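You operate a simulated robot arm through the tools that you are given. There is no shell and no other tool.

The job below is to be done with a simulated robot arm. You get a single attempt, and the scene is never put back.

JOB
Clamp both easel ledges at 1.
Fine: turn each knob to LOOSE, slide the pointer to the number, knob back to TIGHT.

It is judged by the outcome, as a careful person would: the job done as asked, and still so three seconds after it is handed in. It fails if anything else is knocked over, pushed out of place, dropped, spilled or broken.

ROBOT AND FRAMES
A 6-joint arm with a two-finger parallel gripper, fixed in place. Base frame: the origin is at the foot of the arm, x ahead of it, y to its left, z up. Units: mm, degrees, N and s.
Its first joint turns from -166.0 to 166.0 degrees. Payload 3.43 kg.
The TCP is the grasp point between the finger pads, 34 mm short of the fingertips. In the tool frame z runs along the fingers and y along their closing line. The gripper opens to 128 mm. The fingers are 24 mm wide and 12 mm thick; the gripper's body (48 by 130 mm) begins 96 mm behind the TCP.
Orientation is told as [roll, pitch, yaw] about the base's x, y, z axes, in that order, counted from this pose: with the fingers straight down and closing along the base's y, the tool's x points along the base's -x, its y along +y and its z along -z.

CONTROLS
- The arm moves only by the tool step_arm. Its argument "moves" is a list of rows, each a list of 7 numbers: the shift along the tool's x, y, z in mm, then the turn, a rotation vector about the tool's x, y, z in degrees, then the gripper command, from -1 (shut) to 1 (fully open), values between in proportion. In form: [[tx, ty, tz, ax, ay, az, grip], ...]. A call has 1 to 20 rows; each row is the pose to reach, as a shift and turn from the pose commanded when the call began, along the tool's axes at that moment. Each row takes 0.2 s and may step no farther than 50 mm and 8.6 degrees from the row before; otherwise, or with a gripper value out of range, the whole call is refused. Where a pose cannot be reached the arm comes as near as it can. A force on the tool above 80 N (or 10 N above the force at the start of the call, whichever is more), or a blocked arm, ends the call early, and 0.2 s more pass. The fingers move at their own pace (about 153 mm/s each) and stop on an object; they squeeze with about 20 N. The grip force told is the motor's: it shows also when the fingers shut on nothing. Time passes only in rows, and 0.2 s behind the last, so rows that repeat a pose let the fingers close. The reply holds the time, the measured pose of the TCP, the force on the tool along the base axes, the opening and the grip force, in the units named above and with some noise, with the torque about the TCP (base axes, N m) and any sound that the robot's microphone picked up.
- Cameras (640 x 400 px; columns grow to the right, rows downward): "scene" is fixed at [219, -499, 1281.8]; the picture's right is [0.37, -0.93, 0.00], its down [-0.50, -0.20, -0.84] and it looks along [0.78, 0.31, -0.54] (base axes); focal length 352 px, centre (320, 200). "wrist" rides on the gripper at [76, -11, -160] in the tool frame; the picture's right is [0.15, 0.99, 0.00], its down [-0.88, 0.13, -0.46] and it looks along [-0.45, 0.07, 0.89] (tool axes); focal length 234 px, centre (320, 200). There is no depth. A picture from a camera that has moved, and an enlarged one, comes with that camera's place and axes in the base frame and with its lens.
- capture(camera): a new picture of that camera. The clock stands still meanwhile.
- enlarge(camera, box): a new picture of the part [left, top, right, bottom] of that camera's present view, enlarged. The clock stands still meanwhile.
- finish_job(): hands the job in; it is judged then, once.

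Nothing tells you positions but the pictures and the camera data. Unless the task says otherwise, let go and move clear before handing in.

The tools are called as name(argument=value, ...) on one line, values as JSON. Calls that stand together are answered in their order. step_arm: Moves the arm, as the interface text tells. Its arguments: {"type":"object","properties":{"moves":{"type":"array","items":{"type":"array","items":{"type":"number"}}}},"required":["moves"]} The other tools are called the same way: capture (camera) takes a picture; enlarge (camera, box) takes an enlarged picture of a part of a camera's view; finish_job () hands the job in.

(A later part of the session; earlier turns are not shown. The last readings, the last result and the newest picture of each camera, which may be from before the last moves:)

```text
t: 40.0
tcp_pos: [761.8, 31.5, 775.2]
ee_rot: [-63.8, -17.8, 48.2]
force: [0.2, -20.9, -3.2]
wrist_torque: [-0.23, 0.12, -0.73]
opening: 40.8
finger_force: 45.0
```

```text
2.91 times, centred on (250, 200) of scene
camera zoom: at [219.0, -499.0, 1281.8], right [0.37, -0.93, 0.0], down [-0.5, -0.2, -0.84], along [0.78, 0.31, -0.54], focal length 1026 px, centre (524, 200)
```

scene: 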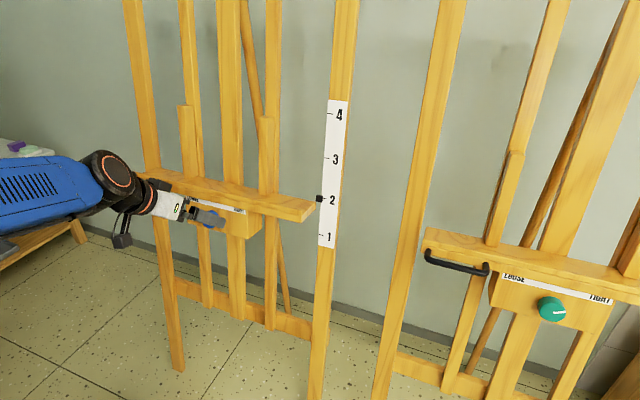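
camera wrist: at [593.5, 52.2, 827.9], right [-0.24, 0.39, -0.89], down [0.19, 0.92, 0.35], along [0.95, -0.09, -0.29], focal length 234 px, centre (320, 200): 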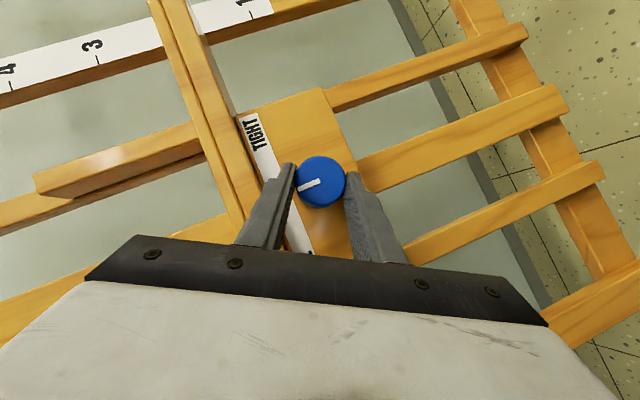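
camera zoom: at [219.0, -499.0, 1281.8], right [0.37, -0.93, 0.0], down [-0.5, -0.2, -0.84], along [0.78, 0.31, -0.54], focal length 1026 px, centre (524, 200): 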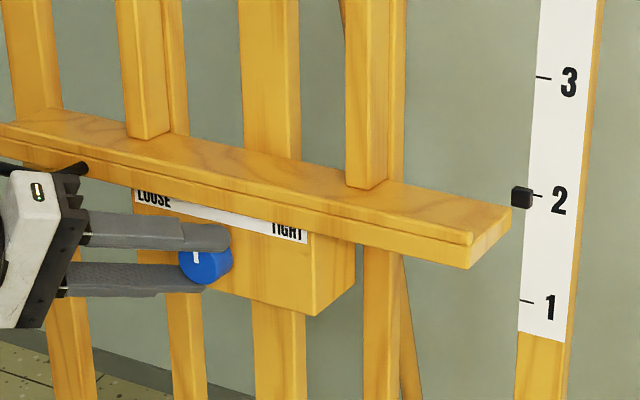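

The mark is straight up now (60° turned), and the ledge still sits at 2. I'll continue counter-clockwise, trimming about 1 mm toward -y to relieve the side load.

step_arm(moves=[[0.5, 1.7, 0.4, 4.34, 0, -6.12, -1], [1.1, 3.5, 0.8, 8.67, 0, -12.24, -1], [1.7, 5.4, 1.2, 13.0, 0, -18.36, -1], [2.4, 7.25, 1.7, 17.34, 0, -24.48, -1]])

enlarge(camera="scene", box=[140, 140, 360, 260])

```text
t: 41.0
tcp_pos: [760.6, 33.0, 766.7]
ee_rot: [-82.0, 5.5, 55.3]
force: [4.1, -24.1, -6.0]
wrist_torque: [-0.18, 0.06, -1.28]
opening: 41.5
finger_force: 45.5
```

```text
2.91 times, centred on (250, 200) of scene
camera zoom: at [219.0, -499.0, 1281.8], right [0.37, -0.93, 0.0], down [-0.5, -0.2, -0.84], along [0.78, 0.31, -0.54], focal length 1026 px, centre (524, 200)
```

zoom: 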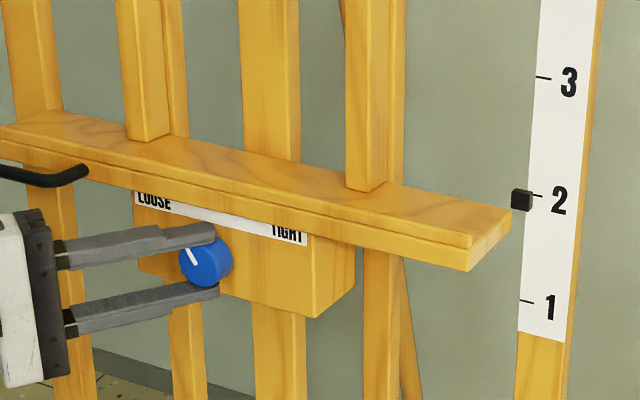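

The mark is now 30° past upright toward LOOSE. The pointer dipped a few mm, so the clamp is releasing while I hold it. I'll do the final 30°.

step_arm(moves=[[0.5, 2.0, 0.4, 4.34, 0, -6.12, -1], [1.1, 4.0, 0.8, 8.67, 0, -12.24, -1], [1.9, 5.9, 1.4, 13.0, 0, -18.36, -1], [2.9, 7.75, 2.1, 17.34, 0, -24.48, -1]])

enlarge(camera="scene", box=[140, 140, 360, 260])

capture(camera="wrist")

```text
t: 42.0
tcp_pos: [766.4, 38.1, 768.2]
ee_rot: [-98.6, 28.5, 54.2]
force: [-90.0, 0.8, 7.6]
wrist_torque: [-0.34, -0.74, -1.81]
opening: 41.1
finger_force: 45.1
out of reach, approached as far as the arm can: row 3, 4
stopped in row 4: the force on the tool passed its limit at 130 N (the readings are from after the stop); the commanded pose is now the measured one
```

```text
2.91 times, centred on (250, 200) of scene
camera zoom: at [219.0, -499.0, 1281.8], right [0.37, -0.93, 0.0], down [-0.5, -0.2, -0.84], along [0.78, 0.31, -0.54], focal length 1026 px, centre (524, 200)
```

zoom: 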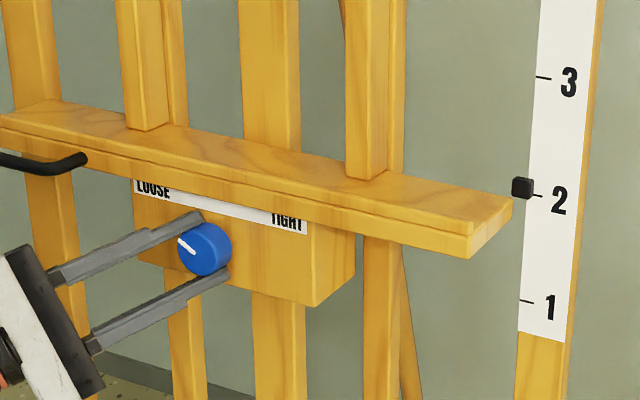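

```text
taken
camera wrist: at [594.2, 72.7, 791.1], right [-0.23, -0.57, -0.79], down [0.05, 0.8, -0.59], along [0.97, -0.17, -0.15], focal length 234 px, centre (320, 200)
```

wrist: 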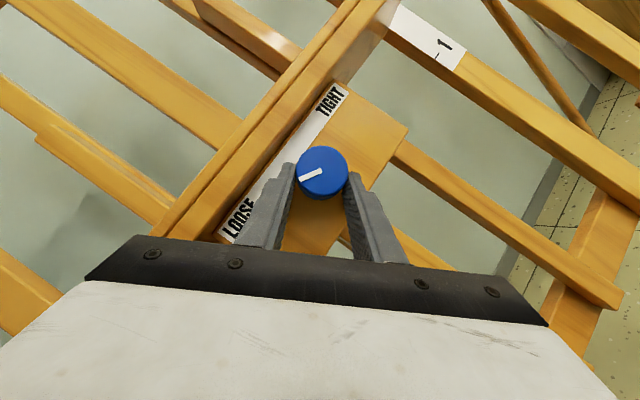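

The last bit ran into the arm's inner limit and pressed on the block (90 N), but the clamp is free: the pointer moved slightly. I'll rotate back to relieve the press and partly re-tighten, so I can regrip without leaving the ledge loose.

step_arm(moves=[[0.7, -2.0, -0.7, -4.34, 0, 6.12, -1], [1.8, -4.0, -1.7, -8.67, 0, 12.24, -1], [3.3, -5.9, -2.6, -13.0, 0, 18.36, -1], [4.6, -7.75, -2.9, -17.34, 0, 24.48, -1], [5.5, -9.4, -2.2, -21.7, 0, 30.6, -1], [6.6, -11.0, -1.5, -26.0, 0, 36.7, -1]])

enlarge(camera="scene", box=[140, 140, 360, 260])

```text
t: 43.5
tcp_pos: [768.1, 39.9, 779.0]
ee_rot: [-72.2, -7.9, 51.7]
force: [20.2, -22.4, -2.2]
wrist_torque: [-0.16, -0.18, 0.03]
opening: 41.5
finger_force: 45.0
```

```text
2.91 times, centred on (250, 200) of scene
camera zoom: at [219.0, -499.0, 1281.8], right [0.37, -0.93, 0.0], down [-0.5, -0.2, -0.84], along [0.78, 0.31, -0.54], focal length 1026 px, centre (524, 200)
```

zoom: 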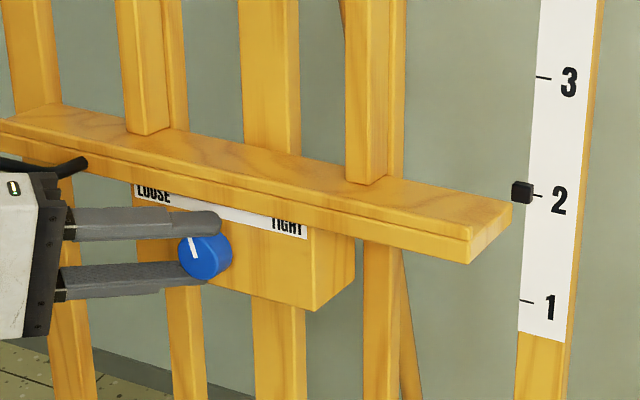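

step_arm(moves=[[2.4, -1.7, -0.4, -2.9, 0, 4.1, -1], [4.8, -3.4, -0.8, -5.8, 0, 8.2, -1], [7.2, -5.1, -1.1, -8.7, 0, 12.2, -1], [7.3, -5.5, -1.0, -11.6, 0, 16.3, -1]])

enlarge(camera="scene", box=[140, 140, 360, 260])

capture(camera="wrist")

```text
t: 44.5
tcp_pos: [762.0, 33.4, 783.0]
ee_rot: [-58.6, -22.7, 44.8]
force: [10.6, 40.9, -4.7]
wrist_torque: [0.69, -0.17, 1.25]
opening: 41.5
finger_force: 45.0
```

```text
2.91 times, centred on (250, 200) of scene
camera zoom: at [219.0, -499.0, 1281.8], right [0.37, -0.93, 0.0], down [-0.5, -0.2, -0.84], along [0.78, 0.31, -0.54], focal length 1026 px, centre (524, 200)
```

zoom: 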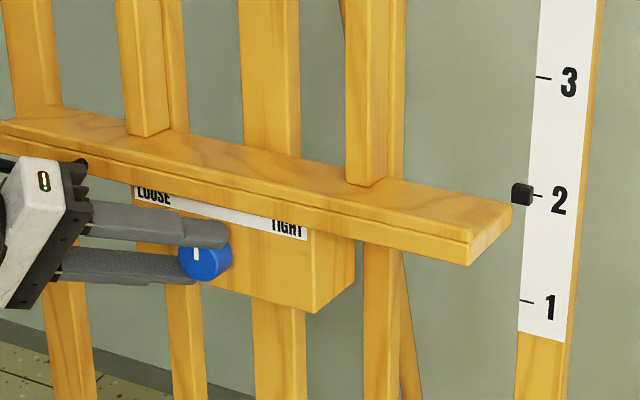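

```text
taken
camera wrist: at [594.5, 53.0, 837.6], right [-0.23, 0.5, -0.84], down [0.22, 0.86, 0.46], along [0.95, -0.08, -0.31], focal length 234 px, centre (320, 200)
```

wrist: 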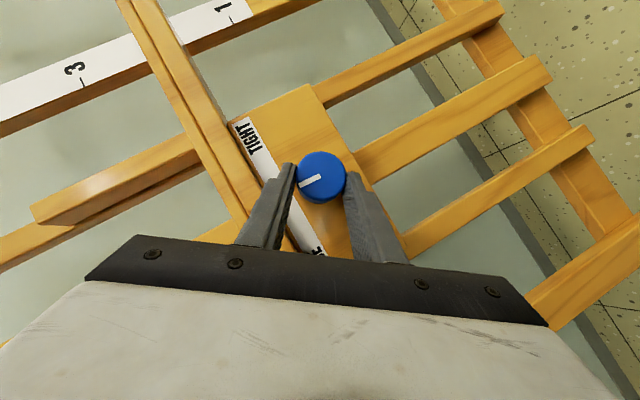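

The knob mark is upright again. I'll turn it 15° more toward tight, then open slightly to regrip.

step_arm(moves=[[-0.4, -1.5, -0.3, -4.34, 0, 6.12, -1], [-0.55, -3.1, -0.4, -8.67, 0, 12.24, -1], [-0.55, -3.1, -0.4, -8.67, 0, 12.24, -0.06], [-0.55, -3.1, -0.4, -8.67, 0, 12.24, -0.06]])

enlarge(camera="scene", box=[140, 140, 360, 260])

capture(camera="wrist")

```text
t: 45.5
tcp_pos: [762.8, 31.2, 786.8]
ee_rot: [-46.0, -32.3, 36.3]
force: [0.1, -0.1, -0.9]
wrist_torque: [0.05, 0.01, 0.02]
opening: 59.9
finger_force: 0.0
```

```text
2.91 times, centred on (250, 200) of scene
camera zoom: at [219.0, -499.0, 1281.8], right [0.37, -0.93, 0.0], down [-0.5, -0.2, -0.84], along [0.78, 0.31, -0.54], focal length 1026 px, centre (524, 200)
```

zoom: 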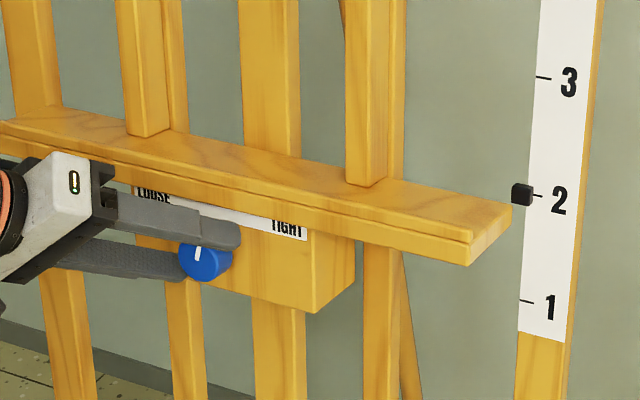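

```text
taken
camera wrist: at [595.3, 42.6, 844.6], right [-0.2, 0.71, -0.68], down [0.26, 0.71, 0.66], along [0.95, -0.04, -0.32], focal length 234 px, centre (320, 200)
```

wrist: 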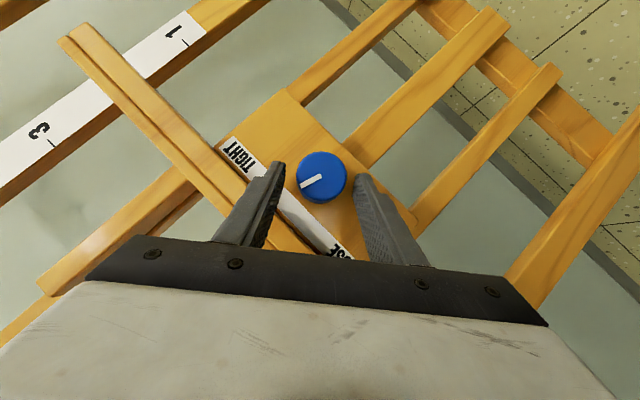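

Released, and the ledge stays put at about 2. I'll roll the gripper back around the knob and regrip with the fingers left and right.

step_arm(moves=[[1.2, -1.5, 1.2, -4.2, 0, 5.9, -0.06], [2.4, -3.0, 2.3, -8.3, 0, 11.7, -0.06], [3.6, -4.4, 3.5, -12.5, 0, 17.6, -0.06], [4.8, -5.9, 4.6, -16.6, 0, 23.4, -0.06], [6.0, -7.4, 5.8, -20.8, 0, 29.3, -0.06], [7.2, -8.84, 6.93, -24.9, 0, 35.1, -0.06]])

capture(camera="wrist")

```text
t: 46.9
tcp_pos: [764.2, 17.8, 783.5]
ee_rot: [6.9, -44.8, -6.0]
force: [0.8, 0.4, -0.1]
wrist_torque: [-0.04, -0.01, -0.01]
opening: 60.4
finger_force: 0.0
```

```text
taken
camera wrist: at [596.2, 6.1, 840.6], right [-0.08, 1.0, -0.02], down [0.3, 0.04, 0.95], along [0.95, 0.07, -0.3], focal length 234 px, centre (320, 200)
```

wrist: 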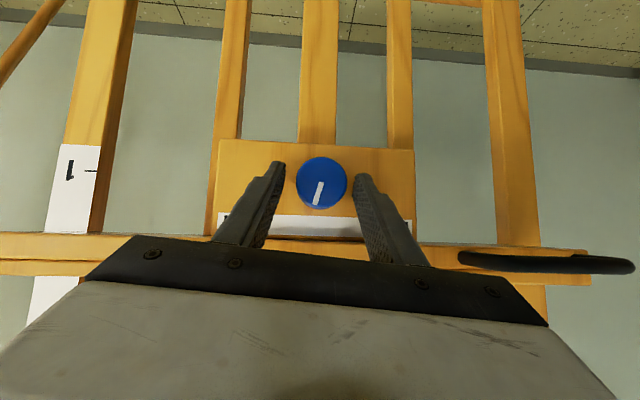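

step_arm(moves=[[0, 0, 0, 0, 0, 0, -1], [0, 0, 0, 0, 0, 0, -1], [0, 0, 0, 0, 0, 0, -1]])

```text
t: 47.6
tcp_pos: [763.5, 18.3, 784.8]
ee_rot: [6.8, -44.8, -5.8]
force: [-1.5, 18.7, 1.3]
wrist_torque: [0.39, -0.34, 0.68]
opening: 41.8
finger_force: 44.9
```

Gripped. I'll turn 60° counter-clockwise to fully loosen, keeping hold of the knob.

step_arm(moves=[[0.1, 3.3, 0.1, 4.34, 0, -6.12, -1], [0.4, 5.3, 0.3, 8.67, 0, -12.24, -1], [1.0, 7.2, 0.7, 13.0, 0, -18.36, -1], [1.7, 9.05, 1.2, 17.34, 0, -24.48, -1], [2.6, 10.7, 1.85, 21.7, 0, -30.6, -1], [3.7, 12.3, 2.6, 26.0, 0, -36.7, -1], [4.95, 13.6, 3.5, 30.3, 0, -42.8, -1], [6.3, 14.7, 4.5, 34.7, 0, -49.0, -1]])

enlarge(camera="scene", box=[140, 140, 360, 260])

```text
t: 49.5
tcp_pos: [762.4, 33.6, 776.9]
ee_rot: [-60.1, -21.2, 45.6]
force: [-9.0, -32.3, -2.5]
wrist_torque: [-0.4, 0.11, -0.98]
opening: 41.1
finger_force: 44.8
```

```text
2.91 times, centred on (250, 200) of scene
camera zoom: at [219.0, -499.0, 1281.8], right [0.37, -0.93, 0.0], down [-0.5, -0.2, -0.84], along [0.78, 0.31, -0.54], focal length 1026 px, centre (524, 200)
```

zoom: 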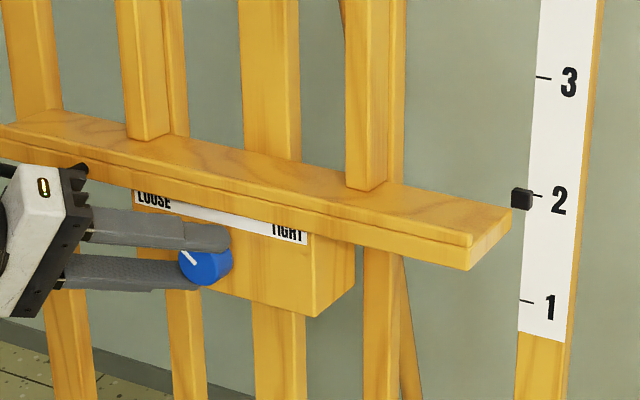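

The knob is loose and the ledge follows my grip. I'll slide it down along the rail by about 50 mm first, then check.

step_arm(moves=[[5.6, 7.3, 4.1, 0, 0, 0, -1], [10.3, 15.5, 7.4, 0, 0, 0, -1], [14.9, 23.7, 10.8, 0, 0, 0, -1], [19.6, 31.9, 14.1, 0, 0, 0, -1], [24.2, 40.1, 17.5, 0, 0, 0, -1]])

enlarge(camera="scene", box=[140, 140, 360, 260])

capture(camera="wrist")

```text
t: 50.6
tcp_pos: [753.1, 32.7, 727.5]
ee_rot: [-60.2, -21.2, 45.7]
force: [-28.2, 2.4, 1.1]
wrist_torque: [-0.02, 0.91, -0.53]
opening: 41.1
finger_force: 44.9
```

```text
2.91 times, centred on (250, 200) of scene
camera zoom: at [219.0, -499.0, 1281.8], right [0.37, -0.93, 0.0], down [-0.5, -0.2, -0.84], along [0.78, 0.31, -0.54], focal length 1026 px, centre (524, 200)
```

zoom: 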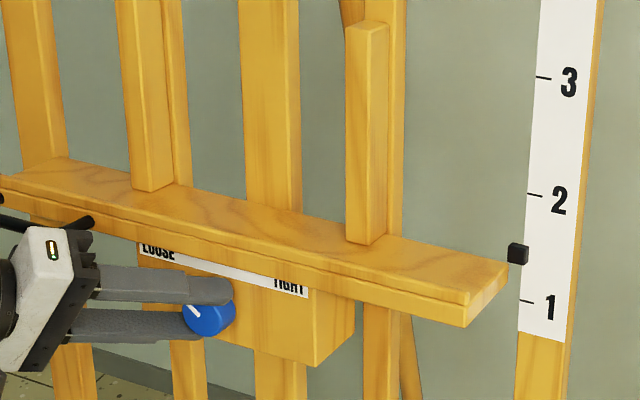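

```text
taken
camera wrist: at [586.3, 53.3, 781.7], right [-0.23, 0.47, -0.85], down [0.22, 0.88, 0.42], along [0.95, -0.09, -0.3], focal length 234 px, centre (320, 200)
```

wrist: 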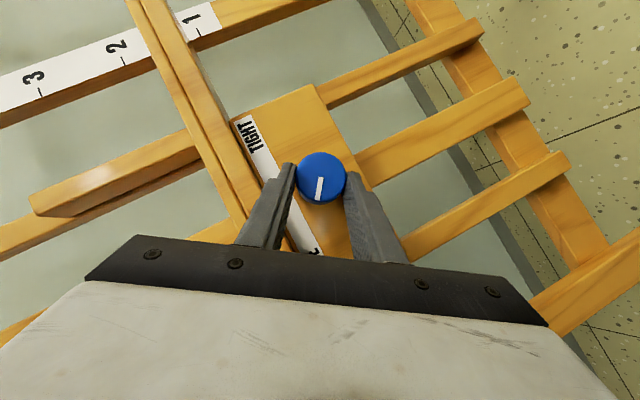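

It slides easily. The pointer is at about 1.45, roughly 45 mm to go. I'll continue down 35 mm, tilting the tool slightly to stay within reach.

step_arm(moves=[[3.6, 7.5, 2.6, 0, 2, 0, -1], [7.3, 14.9, 5.35, 0, 4, 0, -1], [10.55, 22.2, 8.35, 0, 6, 0, -1], [13.35, 28.8, 11.2, 0, 8, 0, -1]])

enlarge(camera="scene", box=[280, 150, 360, 250])

enlarge(camera="scene", box=[140, 140, 360, 260])

```text
t: 51.6
tcp_pos: [751.2, 36.6, 693.6]
ee_rot: [-57.7, -17.1, 38.5]
force: [-3.6, 18.0, -3.6]
wrist_torque: [0.5, -0.61, 1.44]
opening: 41.6
finger_force: 45.5
```

```text
4.00 times, centred on (320, 200) of scene
camera zoom: at [219.0, -499.0, 1281.8], right [0.37, -0.93, 0.0], down [-0.5, -0.2, -0.84], along [0.78, 0.31, -0.54], focal length 1410 px, centre (320, 200)
```

zoom: 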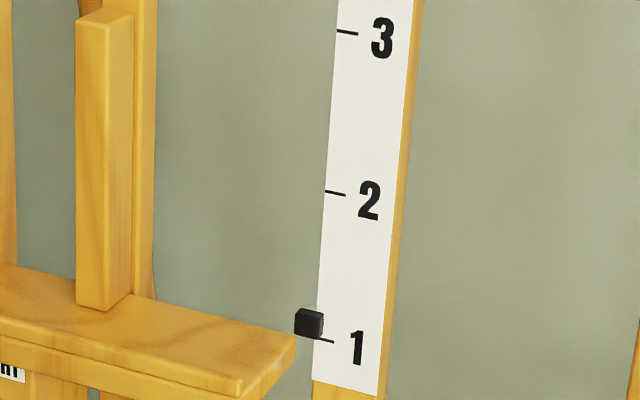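

```text
2.91 times, centred on (250, 200) of scene
camera zoom: at [219.0, -499.0, 1281.8], right [0.37, -0.93, 0.0], down [-0.5, -0.2, -0.84], along [0.78, 0.31, -0.54], focal length 1026 px, centre (524, 200)
```

zoom: 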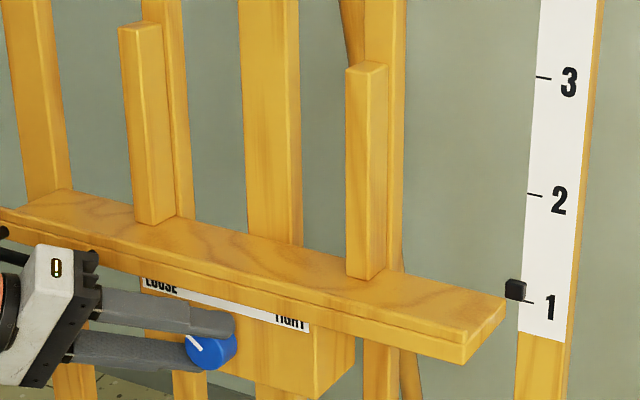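

About 11 mm remaining to line up with 1. Moving that last bit.

step_arm(moves=[[2.0, 4.8, 1.9, 0, 0, 0, -1], [3.95, 9.6, 3.8, 0, 0, 0, -1], [3.95, 9.6, 3.8, 0, 0, 0, -1]])

enlarge(camera="scene", box=[280, 150, 360, 250])

enlarge(camera="scene", box=[300, 215, 340, 240])

```text
t: 52.5
tcp_pos: [748.9, 35.9, 683.4]
ee_rot: [-57.9, -17.1, 38.4]
force: [24.9, 12.2, -3.6]
wrist_torque: [0.24, -0.13, 0.49]
opening: 41.2
finger_force: 45.2
```

```text
4.00 times, centred on (320, 200) of scene
camera zoom: at [219.0, -499.0, 1281.8], right [0.37, -0.93, 0.0], down [-0.5, -0.2, -0.84], along [0.78, 0.31, -0.54], focal length 1410 px, centre (320, 200)
```

zoom: 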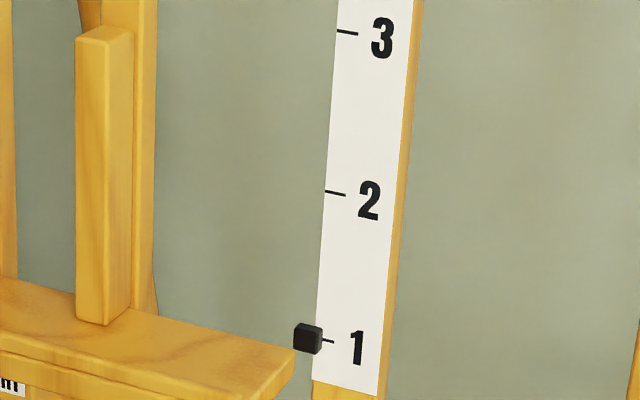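

```text
16.00 times, centred on (320, 228) of scene
camera zoom: at [219.0, -499.0, 1281.8], right [0.37, -0.93, 0.0], down [-0.5, -0.2, -0.84], along [0.78, 0.31, -0.54], focal length 5640 px, centre (320, -240)
```

zoom: 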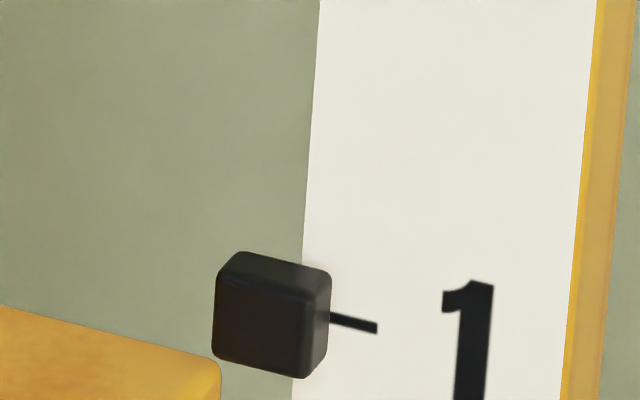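

The pointer now lines up with the 1 tick, the same alignment it had at 2 at the start. I'll turn the knob clockwise (toward TIGHT) while holding this position, 32° first.

step_arm(moves=[[0.24, -2.86, 0.21, -5.51, 0, 5.79, -1], [0.76, -5.65, 0.7, -11.0, 0, 11.6, -1], [1.56, -8.31, 1.45, -16.5, 0, 17.4, -1], [2.62, -10.79, 2.45, -22.0, 0, 23.2, -1]])

enlarge(camera="scene", box=[280, 150, 360, 250])

enlarge(camera="scene", box=[140, 170, 300, 290])

```text
t: 53.5
tcp_pos: [750.9, 26.8, 689.5]
ee_rot: [-27.4, -32.9, 19.7]
force: [7.0, 33.8, -9.0]
wrist_torque: [0.82, -0.5, 0.8]
opening: 41.4
finger_force: 45.4
```

```text
4.00 times, centred on (320, 200) of scene
camera zoom: at [219.0, -499.0, 1281.8], right [0.37, -0.93, 0.0], down [-0.5, -0.2, -0.84], along [0.78, 0.31, -0.54], focal length 1410 px, centre (320, 200)
```

zoom: 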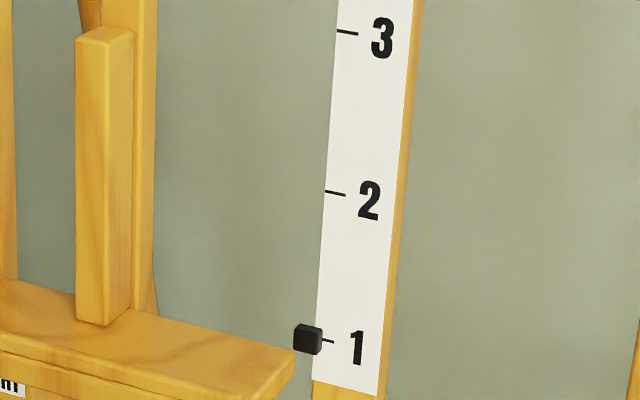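

```text
3.33 times, centred on (220, 230) of scene
camera zoom: at [219.0, -499.0, 1281.8], right [0.37, -0.93, 0.0], down [-0.5, -0.2, -0.84], along [0.78, 0.31, -0.54], focal length 1175 px, centre (653, 100)
```

zoom: 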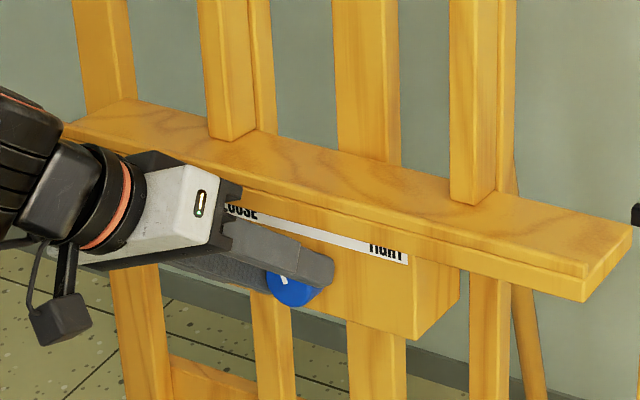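

The pointer is holding at 1. Another 28° clockwise, with a small side trim.

step_arm(moves=[[-0.1, -1.6, -0.1, -4.82, 0, 5.07, -1], [0.26, -3.86, 0.23, -9.65, 0, 10.1, -1], [0.89, -6.22, 0.82, -14.5, 0, 15.2, -1], [1.72, -8.47, 1.6, -19.3, 0, 20.3, -1]])

enlarge(camera="scene", box=[280, 150, 360, 250])

capture(camera="wrist")

```text
t: 54.5
tcp_pos: [751.2, 18.5, 690.0]
ee_rot: [6.0, -36.7, -4.5]
force: [5.3, 35.6, -2.2]
wrist_torque: [0.72, 0.81, 0.32]
opening: 41.0
finger_force: 45.1
```

```text
4.00 times, centred on (320, 200) of scene
camera zoom: at [219.0, -499.0, 1281.8], right [0.37, -0.93, 0.0], down [-0.5, -0.2, -0.84], along [0.78, 0.31, -0.54], focal length 1410 px, centre (320, 200)
```

zoom: 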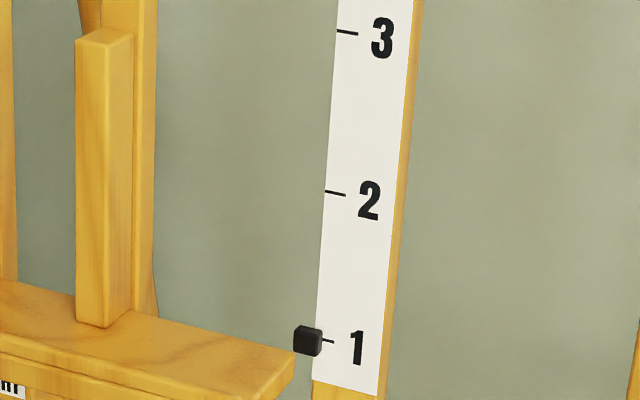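

```text
taken
camera wrist: at [592.8, 3.9, 770.7], right [-0.1, 0.99, -0.01], down [0.43, 0.05, 0.9], along [0.9, 0.09, -0.44], focal length 234 px, centre (320, 200)
```

wrist: 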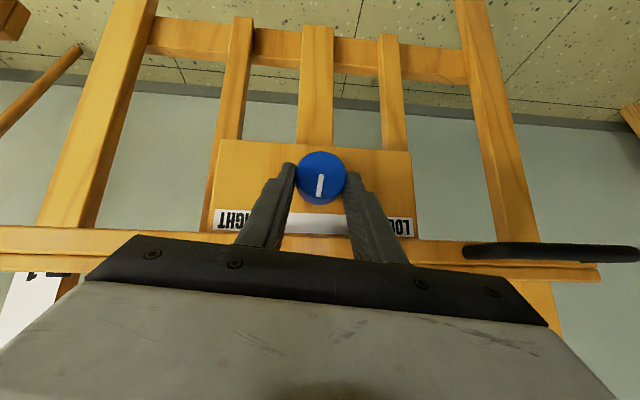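

The mark is straight up and the pointer is still on 1. I'll turn a little more toward tight before releasing for the regrip.

step_arm(moves=[[-0.1, -1.5, -0.1, -4.82, 0, 5.07, -1], [0.4, -4.0, 0.35, -9.65, 0, 10.1, -1]])

```text
t: 54.8
tcp_pos: [746.9, 19.6, 685.6]
ee_rot: [9.5, -36.4, -8.7]
force: [24.2, -79.8, -5.8]
wrist_torque: [-1.17, -0.45, -1.52]
opening: 41.6
finger_force: 45.1
out of reach, approached as far as the arm can: row 1
stopped in row 1: the force on the tool passed its limit at 131 N (the readings are from after the stop); the commanded pose is now the measured one
```

step_arm(moves=[[0, -1.0, 0, 0, 0, 0, -0.8], [0, -1.5, 0, 0, 0, 0, -0.06], [0, -1.5, 0, 0, 0, 0, -0.06]])

enlarge(camera="scene", box=[280, 150, 360, 250])

capture(camera="wrist")

```text
t: 55.6
tcp_pos: [746.8, 21.3, 686.5]
ee_rot: [9.5, -36.8, -8.5]
force: [0.9, -0.1, 0.7]
wrist_torque: [-0.01, -0.02, 0.01]
opening: 60.2
finger_force: 0.0
```

```text
4.00 times, centred on (320, 200) of scene
camera zoom: at [219.0, -499.0, 1281.8], right [0.37, -0.93, 0.0], down [-0.5, -0.2, -0.84], along [0.78, 0.31, -0.54], focal length 1410 px, centre (320, 200)
```

zoom: 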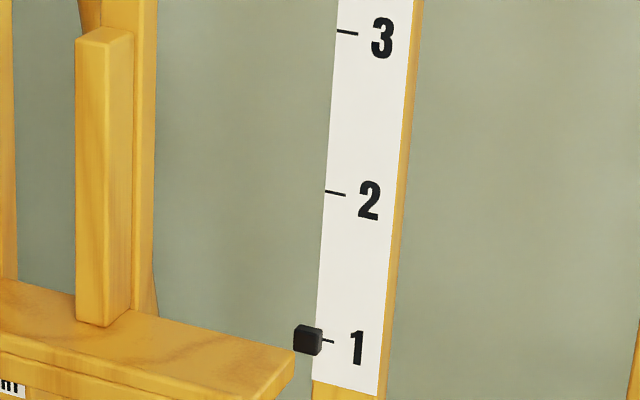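

```text
taken
camera wrist: at [588.1, 8.3, 764.4], right [-0.07, 1.0, 0.04], down [0.43, -0.01, 0.9], along [0.9, 0.08, -0.42], focal length 234 px, centre (320, 200)
```

wrist: 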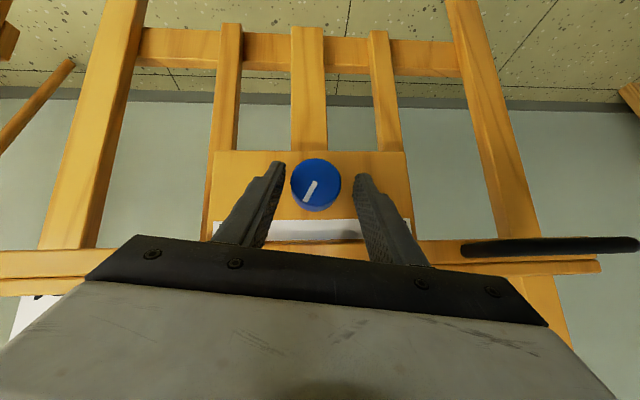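

The ledge holds at 1 with the knob about 35° short of TIGHT. I'll roll the gripper back around the knob and regrip for the last part.

step_arm(moves=[[0.2, 1.4, 0.5, 4.6, -0.44, -5.46, -0.06], [0.46, 2.8, 1.0, 9.2, -0.87, -10.9, -0.06], [0.7, 4.1, 1.5, 13.8, -1.3, -16.4, -0.06], [0.9, 5.5, 1.9, 18.5, -1.74, -21.8, -0.06], [1.1, 6.9, 2.4, 23.1, -2.2, -27.3, -0.06], [1.4, 8.3, 2.9, 27.7, -2.6, -32.7, -0.06], [1.6, 9.65, 3.4, 32.3, -3.05, -38.2, -0.06]])

capture(camera="wrist")

```text
t: 57.2
tcp_pos: [746.4, 31.1, 683.8]
ee_rot: [-47.8, -26.7, 35.0]
force: [-0.4, 0.1, -0.5]
wrist_torque: [-0.03, 0.0, -0.02]
opening: 60.3
finger_force: 0.1
```

```text
taken
camera wrist: at [585.2, 55.0, 752.0], right [-0.22, 0.66, -0.72], down [0.32, 0.74, 0.58], along [0.92, -0.11, -0.38], focal length 234 px, centre (320, 200)
```

wrist: 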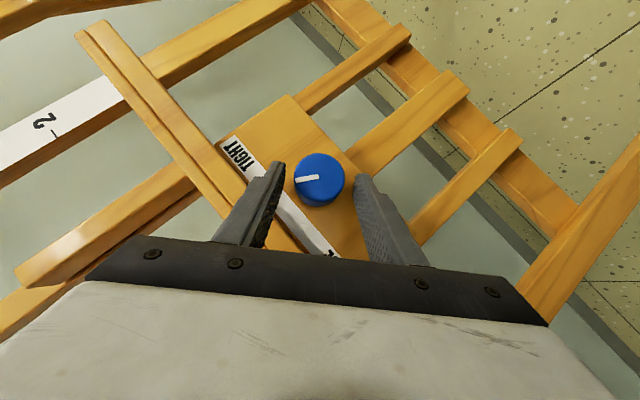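

step_arm(moves=[[0, 0, 0, 0, 0, 0, -1], [0, 0, 0, 0, 0, 0, -1], [0, 0, 0, 0, 0, 0, -1]])

```text
t: 58.0
tcp_pos: [747.9, 31.5, 684.1]
ee_rot: [-47.7, -26.8, 34.9]
force: [4.6, -18.0, 9.9]
wrist_torque: [-0.48, -0.29, -0.6]
opening: 41.5
finger_force: 45.4
```

step_arm(moves=[[0.13, -3.3, 0.11, -5.19, 0, 6.08, -1], [0.52, -5.8, 0.44, -10.4, 0, 12.2, -1], [1.16, -8.1, 0.99, -15.6, 0, 18.2, -1]])

capture(camera="wrist")

enlarge(camera="scene", box=[280, 150, 360, 250])

```text
t: 58.8
tcp_pos: [747.9, 25.6, 688.3]
ee_rot: [-22.5, -37.3, 17.3]
force: [-2.5, -11.4, 2.9]
wrist_torque: [-0.26, -0.17, -0.32]
opening: 41.3
finger_force: 45.1
```

```text
taken
camera wrist: at [587.0, 29.1, 761.7], right [-0.16, 0.91, -0.39], down [0.37, 0.42, 0.83], along [0.92, -0.01, -0.4], focal length 234 px, centre (320, 200)
```

wrist: 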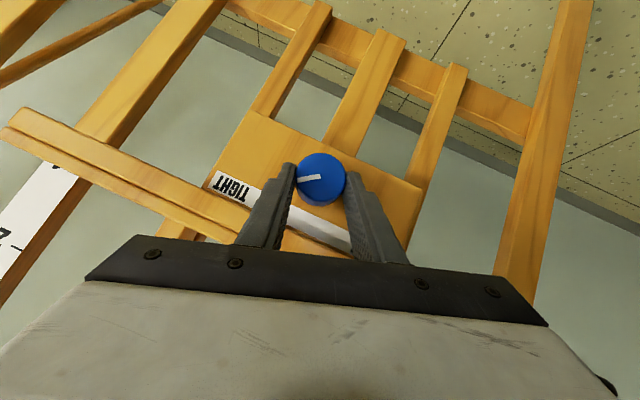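

```text
4.00 times, centred on (320, 200) of scene
camera zoom: at [219.0, -499.0, 1281.8], right [0.37, -0.93, 0.0], down [-0.5, -0.2, -0.84], along [0.78, 0.31, -0.54], focal length 1410 px, centre (320, 200)
```

zoom: 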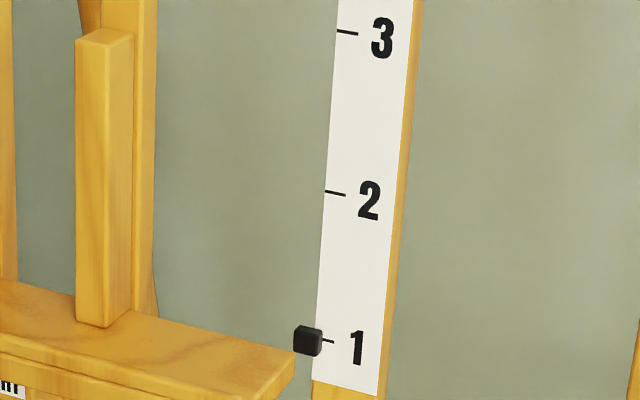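

The mark is about 5–7° short of its original TIGHT angle. Turning 8° more.

step_arm(moves=[[0.05, -1.2, 0.05, -2.6, 0, 3.04, -1], [0.13, -2.45, 0.11, -5.19, 0, 6.08, -1], [0.13, -2.45, 0.11, -5.19, 0, 6.08, -1]])

enlarge(camera="wrist", box=[200, 110, 440, 260])

enlarge(camera="scene", box=[280, 150, 360, 250])

```text
t: 59.6
tcp_pos: [750.3, 23.0, 689.8]
ee_rot: [-12.7, -39.2, 10.0]
force: [-0.3, -8.8, 2.3]
wrist_torque: [-0.16, -0.07, 0.0]
opening: 41.4
finger_force: 45.5
```

```text
2.67 times, centred on (320, 185) of wrist
camera zoom: at [587.1, 20.1, 762.3], right [-0.14, 0.95, -0.26], down [0.37, 0.3, 0.88], along [0.92, 0.03, -0.4], focal length 624 px, centre (320, 240)
```

zoom: 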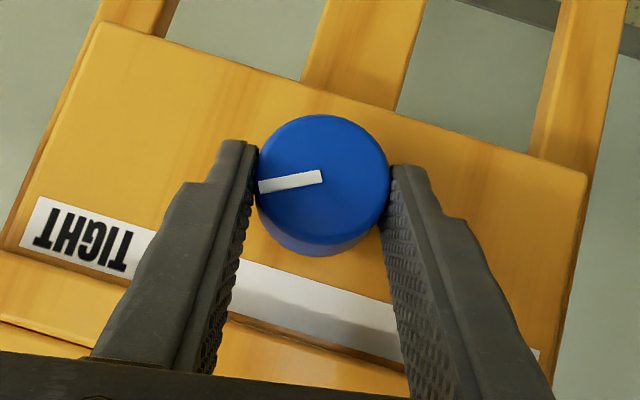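

```text
4.00 times, centred on (320, 200) of scene
camera zoom: at [219.0, -499.0, 1281.8], right [0.37, -0.93, 0.0], down [-0.5, -0.2, -0.84], along [0.78, 0.31, -0.54], focal length 1410 px, centre (320, 200)
```

zoom: 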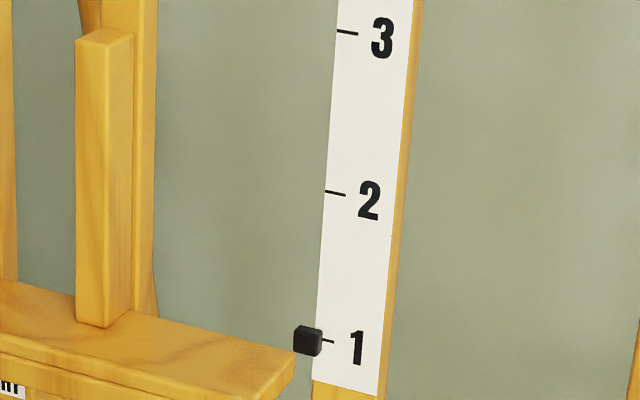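

The mark now matches its original TIGHT angle (28.5° vs 28.5°). I'll nudge a few degrees more to check it's seated against the stop.

step_arm(moves=[[0.03, -0.9, 0.03, -1.95, 0, 2.28, -1], [0.07, -1.5, 0.06, -3.25, 0, 3.8, -1]])

enlarge(camera="wrist", box=[200, 110, 440, 260])

```text
t: 60.2
tcp_pos: [748.4, 21.6, 688.8]
ee_rot: [-6.4, -39.8, 5.1]
force: [-6.8, -2.9, 6.8]
wrist_torque: [-0.46, 0.39, -0.17]
opening: 41.4
finger_force: 44.6
```

```text
2.67 times, centred on (320, 185) of wrist
camera zoom: at [587.1, 14.5, 762.0], right [-0.13, 0.98, -0.18], down [0.38, 0.22, 0.9], along [0.92, 0.05, -0.4], focal length 624 px, centre (320, 240)
```

zoom: 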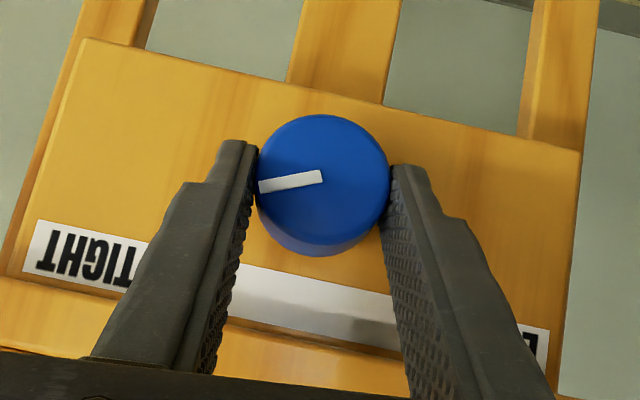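

It's now resisting, so it's seated at TIGHT. I'll open the fingers and back straight out along the tool axis.

step_arm(moves=[[0, 0, 0, 0, 0, 0, -0.4], [0, 0, 0, 0, 0, 0, 0], [0, 0, 0, 0, 0, 0, 0], [0, 0, -20, 0, 0, 0, 0], [0, 0, -45, 0, 0, 0, 0.2], [0, 0, -75, 0, 0, 0, 0.5], [0, 0, -105, 0, 0, 0, 0.5]])

capture(camera="wrist")

capture(camera="scene")

enlarge(camera="scene", box=[300, 215, 340, 240])

```text
t: 61.8
tcp_pos: [681.1, 28.0, 768.6]
ee_rot: [-6.4, -39.7, 5.3]
force: [0.1, 0.7, 0.0]
wrist_torque: [-0.03, 0.01, 0.0]
opening: 96.2
finger_force: 0.0
```

```text
taken
camera wrist: at [520.0, 20.5, 842.4], right [-0.13, 0.98, -0.18], down [0.38, 0.22, 0.9], along [0.92, 0.05, -0.4], focal length 234 px, centre (320, 200)
```

wrist: 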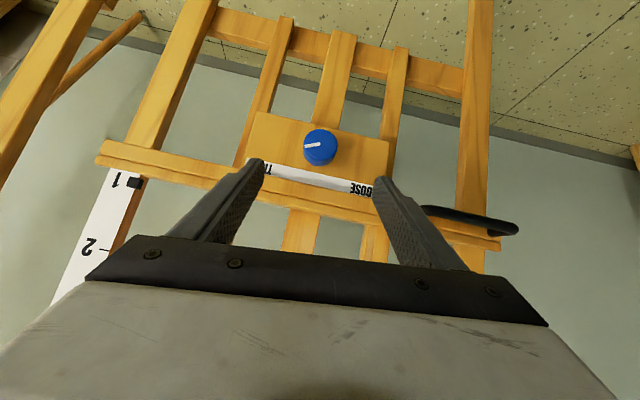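

```text
taken
```

scene: 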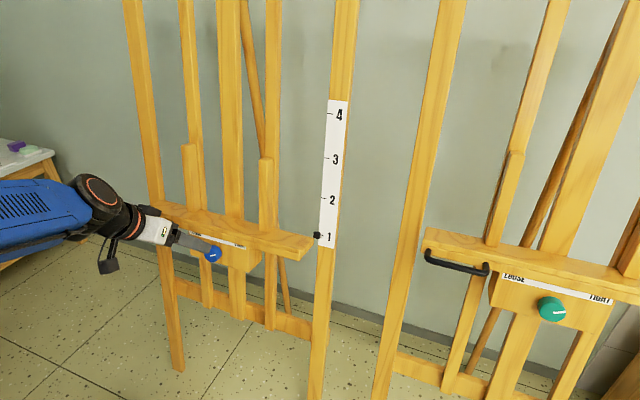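

```text
16.00 times, centred on (320, 228) of scene
camera zoom: at [219.0, -499.0, 1281.8], right [0.37, -0.93, 0.0], down [-0.5, -0.2, -0.84], along [0.78, 0.31, -0.54], focal length 5640 px, centre (320, -240)
```

zoom: 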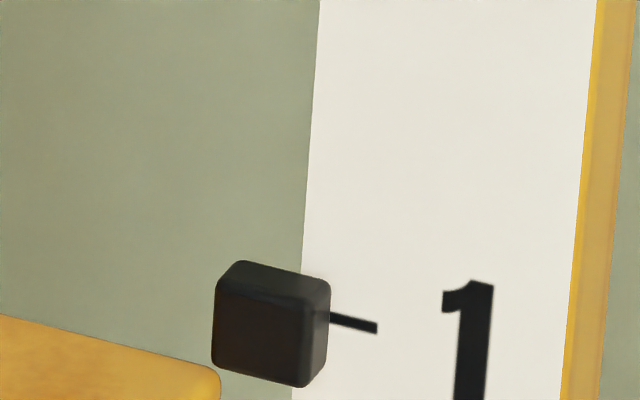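

enlarge(camera="wrist", box=[220, 90, 420, 215])

enlarge(camera="scene", box=[400, 200, 640, 350])

```text
3.20 times, centred on (320, 152) of wrist
camera zoom: at [520.0, 20.5, 842.4], right [-0.13, 0.98, -0.18], down [0.38, 0.22, 0.9], along [0.92, 0.05, -0.4], focal length 749 px, centre (320, 352)
```

zoom: 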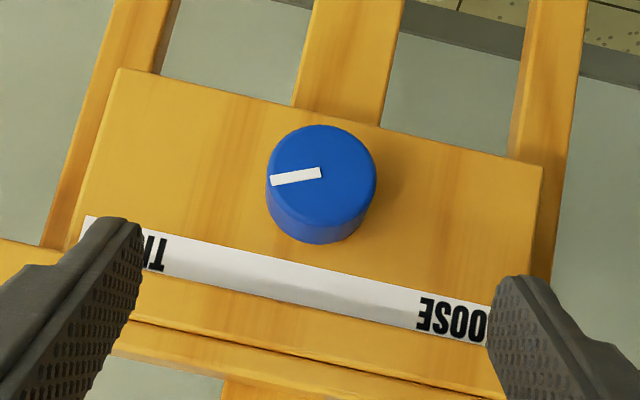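

```text
2.67 times, centred on (520, 275) of scene
camera zoom: at [219.0, -499.0, 1281.8], right [0.37, -0.93, 0.0], down [-0.5, -0.2, -0.84], along [0.78, 0.31, -0.54], focal length 940 px, centre (-213, 0)
```

zoom: 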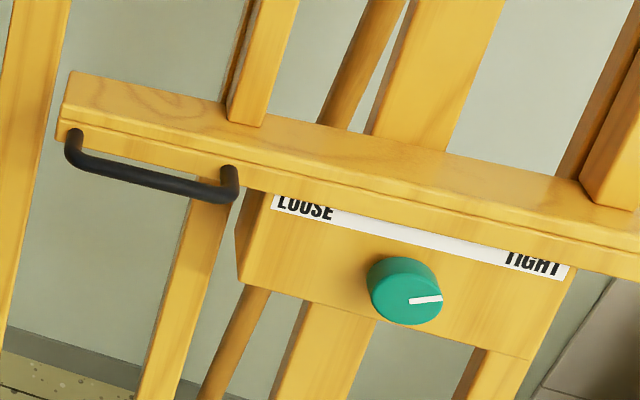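

Blue is done: pointer on 1, knob at TIGHT. Next is green. I'll move across to the space between the easels, swinging the tool right first so the wrist stays within its limits.

step_arm(moves=[[4.2, -43.1, -4.7, 3.6, -1.7, 3.7, 0.3], [8.4, -86.2, -9.3, 7.3, -3.3, 7.3, 0.1], [12.5, -129.3, -14, 10.9, -5, 11, 0], [16.7, -172.4, -18.7, 14.6, -6.6, 14.6, 0], [20.9, -215.5, -23.3, 18.2, -8.3, 18.3, 0], [25.1, -258.7, -28, 21.8, -10, 22, 0], [29.3, -301.8, -32.7, 25.5, -11.6, 25.6, 0], [33.4, -344.9, -37.4, 29.1, -13.3, 29.3, 0], [37.6, -388, -42, 32.8, -14.9, 32.9, 0], [41.8, -431.1, -46.7, 36.4, -16.6, 36.6, 0]])

capture(camera="scene")

```text
t: 64.0
tcp_pos: [628.6, -403.7, 816.3]
ee_rot: [0.2, -60.1, -50.4]
force: [0.0, -0.7, -0.1]
wrist_torque: [0.05, -0.01, 0.0]
opening: 64.0
finger_force: 0.0
```

```text
taken
```

scene: 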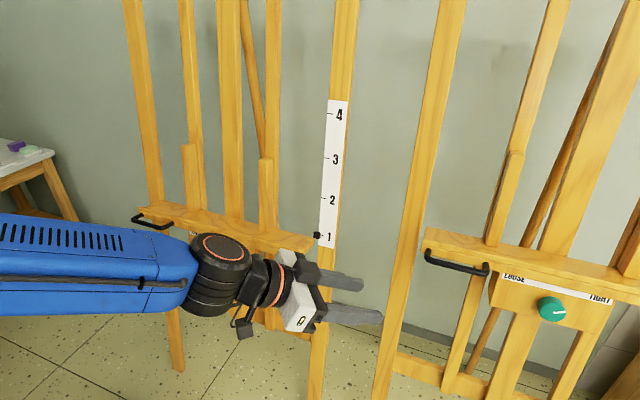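

step_arm(moves=[[-19, -5, 0.2, 0, -7, 0, 0], [-38, -10, 0.4, 0, -14, 0, 0], [-57, -15, 0.5, 0, -21, 0, 0], [-76.2, -19.7, 0.7, 0, -28, 0, 0]])

```text
t: 65.0
tcp_pos: [639.0, -443.8, 880.8]
ee_rot: [2.1, -88.1, -52.2]
force: [0.0, 0.0, -0.9]
wrist_torque: [0.01, 0.01, -0.01]
opening: 63.8
finger_force: 0.0
```

step_arm(moves=[[5, 33.3, -2.4, -8.3, 0, -0.3, 0], [10, 66, -9.7, -16.7, 0, -0.6, 0], [14.5, 97.2, -21.5, -25, 0, -0.9, 0], [19, 126.3, -37.8, -33.3, 0, -1.1, 0], [24, 153, -58.3, -41.7, 0, -1.4, 0], [28.9, 176.2, -82.2, -50, 0, -1.7, 0]])

capture(camera="scene")

capture(camera="wrist")

```text
t: 66.4
tcp_pos: [727.0, -275.8, 863.2]
ee_rot: [0.0, -87.9, 0.0]
force: [-0.7, -0.3, -0.8]
wrist_torque: [0.01, 0.01, -0.02]
opening: 64.2
finger_force: 0.0
out of reach, approached as far as the arm can: row 2, 3, 4, 5, 6
```

```text
taken
```

scene: 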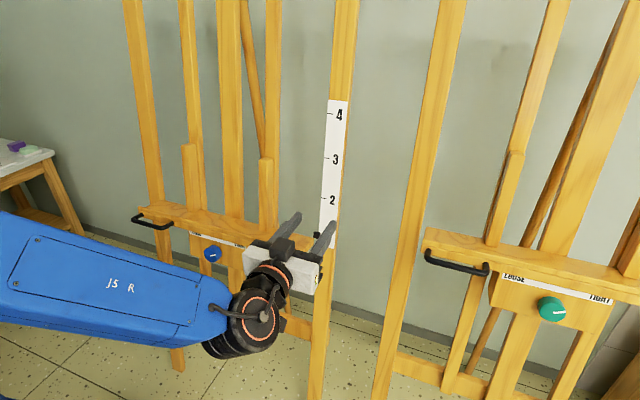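

```text
taken
camera wrist: at [564.0, -286.1, 790.9], right [-0.01, 0.99, -0.15], down [-0.42, 0.13, 0.9], along [0.91, 0.07, 0.42], focal length 234 px, centre (320, 200)
```

wrist: 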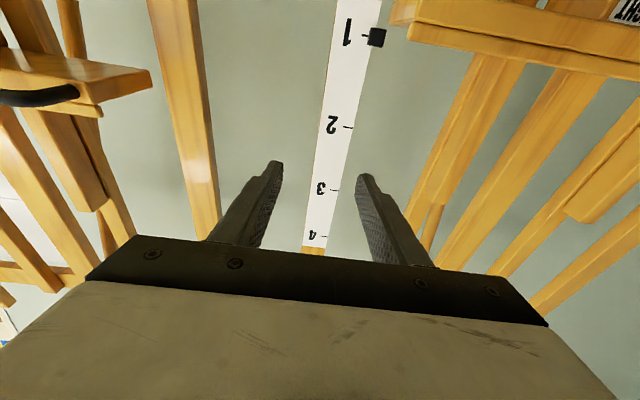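

Blue's pointer reads exactly 1 from this side too. I'll move across in front of the green knob, keeping well clear of its handle.

step_arm(moves=[[7, -43, -13, 0, 1, 0, 0], [14, -87, -26, 0, 2, 0, 0], [21.5, -130, -39.2, 0, 2.5, 0, 0], [29, -171, -39, 0, 3, 0, 0], [36.6, -212, -38.6, 0, 4, 0, 0], [44.2, -253, -38.2, 0, 4.5, 0, 0], [51.7, -293.5, -37.8, 0, 5, 0, 0], [59.3, -334, -37.5, 0, 6, 0, 0], [66.8, -375, -37.2, 0, 6.5, 0, 0], [74.4, -416, -36.8, 0, 7, 0, 0.5], [81.9, -457, -36.5, 0, 7.5, 0, 1]])

capture(camera="scene")

capture(camera="wrist")

```text
t: 68.8
tcp_pos: [684.9, -731.8, 784.7]
ee_rot: [-0.5, -80.6, 0.2]
force: [0.1, 0.5, 0.2]
wrist_torque: [0.03, 0.02, -0.03]
opening: 128.2
finger_force: 0.0
```

```text
taken
```

scene: 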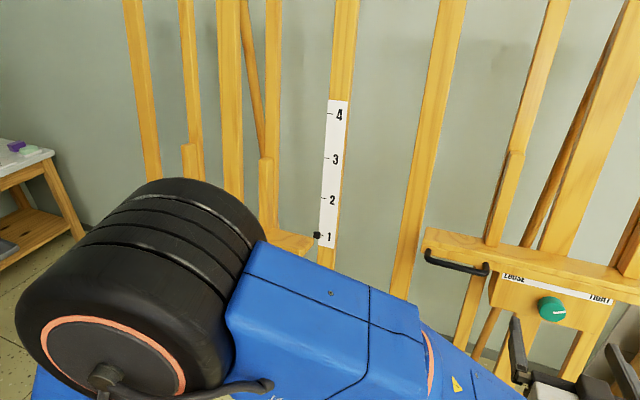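

```text
taken
camera wrist: at [514.0, -740.9, 734.3], right [-0.02, 0.99, -0.15], down [-0.31, 0.13, 0.94], along [0.95, 0.06, 0.3], focal length 234 px, centre (320, 200)
```

wrist: 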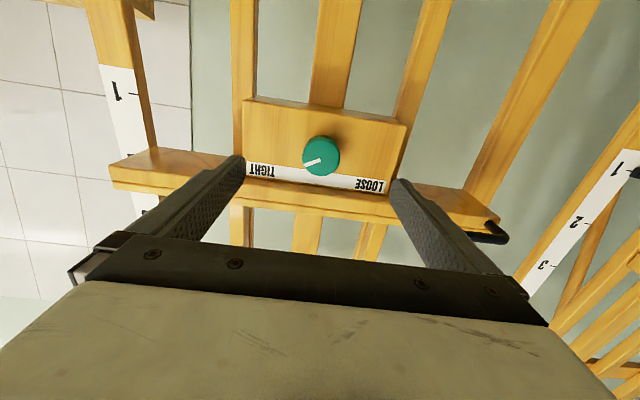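

Aligned with the green knob exactly. I'll zoom in to measure the knob and find the green pointer and scale.

enlarge(camera="wrist", box=[220, 80, 420, 205])

enlarge(camera="wrist", box=[60, 50, 260, 250])

enlarge(camera="scene", box=[400, 200, 640, 350])

```text
3.20 times, centred on (320, 142) of wrist
camera zoom: at [514.0, -740.9, 734.3], right [-0.02, 0.99, -0.15], down [-0.31, 0.13, 0.94], along [0.95, 0.06, 0.3], focal length 749 px, centre (320, 384)
```

zoom: 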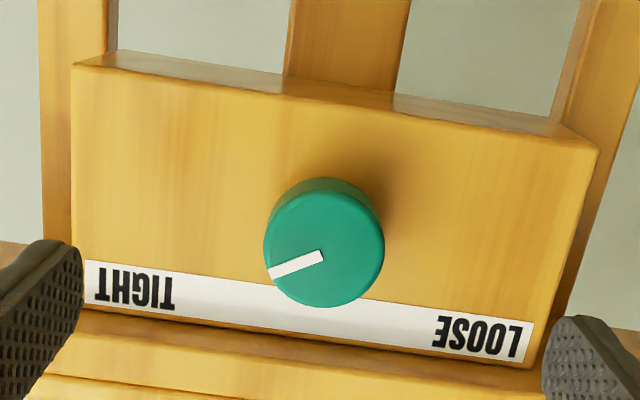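

```text
2.00 times, centred on (160, 150) of wrist
camera zoom: at [514.0, -740.9, 734.3], right [-0.02, 0.99, -0.15], down [-0.31, 0.13, 0.94], along [0.95, 0.06, 0.3], focal length 468 px, centre (640, 300)
```

zoom: 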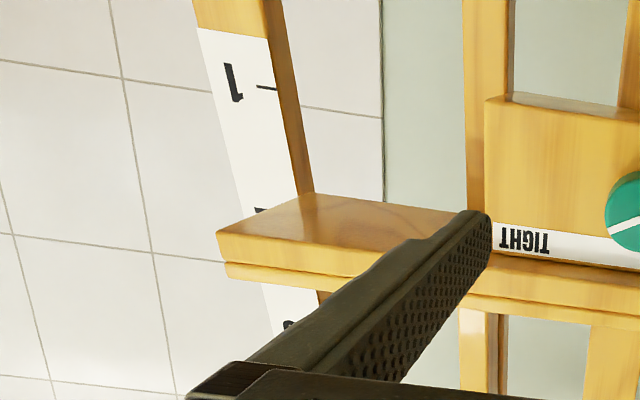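

```text
2.67 times, centred on (520, 275) of scene
camera zoom: at [219.0, -499.0, 1281.8], right [0.37, -0.93, 0.0], down [-0.5, -0.2, -0.84], along [0.78, 0.31, -0.54], focal length 940 px, centre (-213, 0)
```

zoom: 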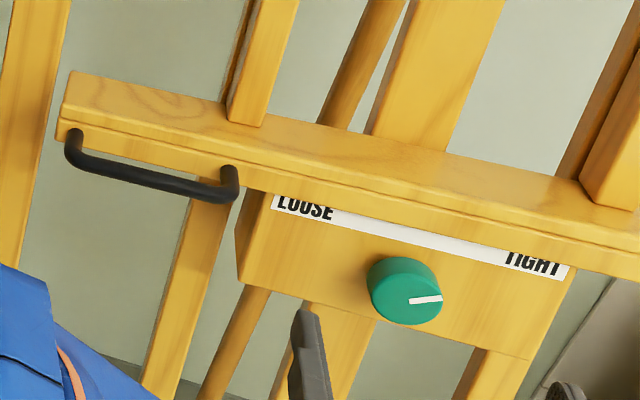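

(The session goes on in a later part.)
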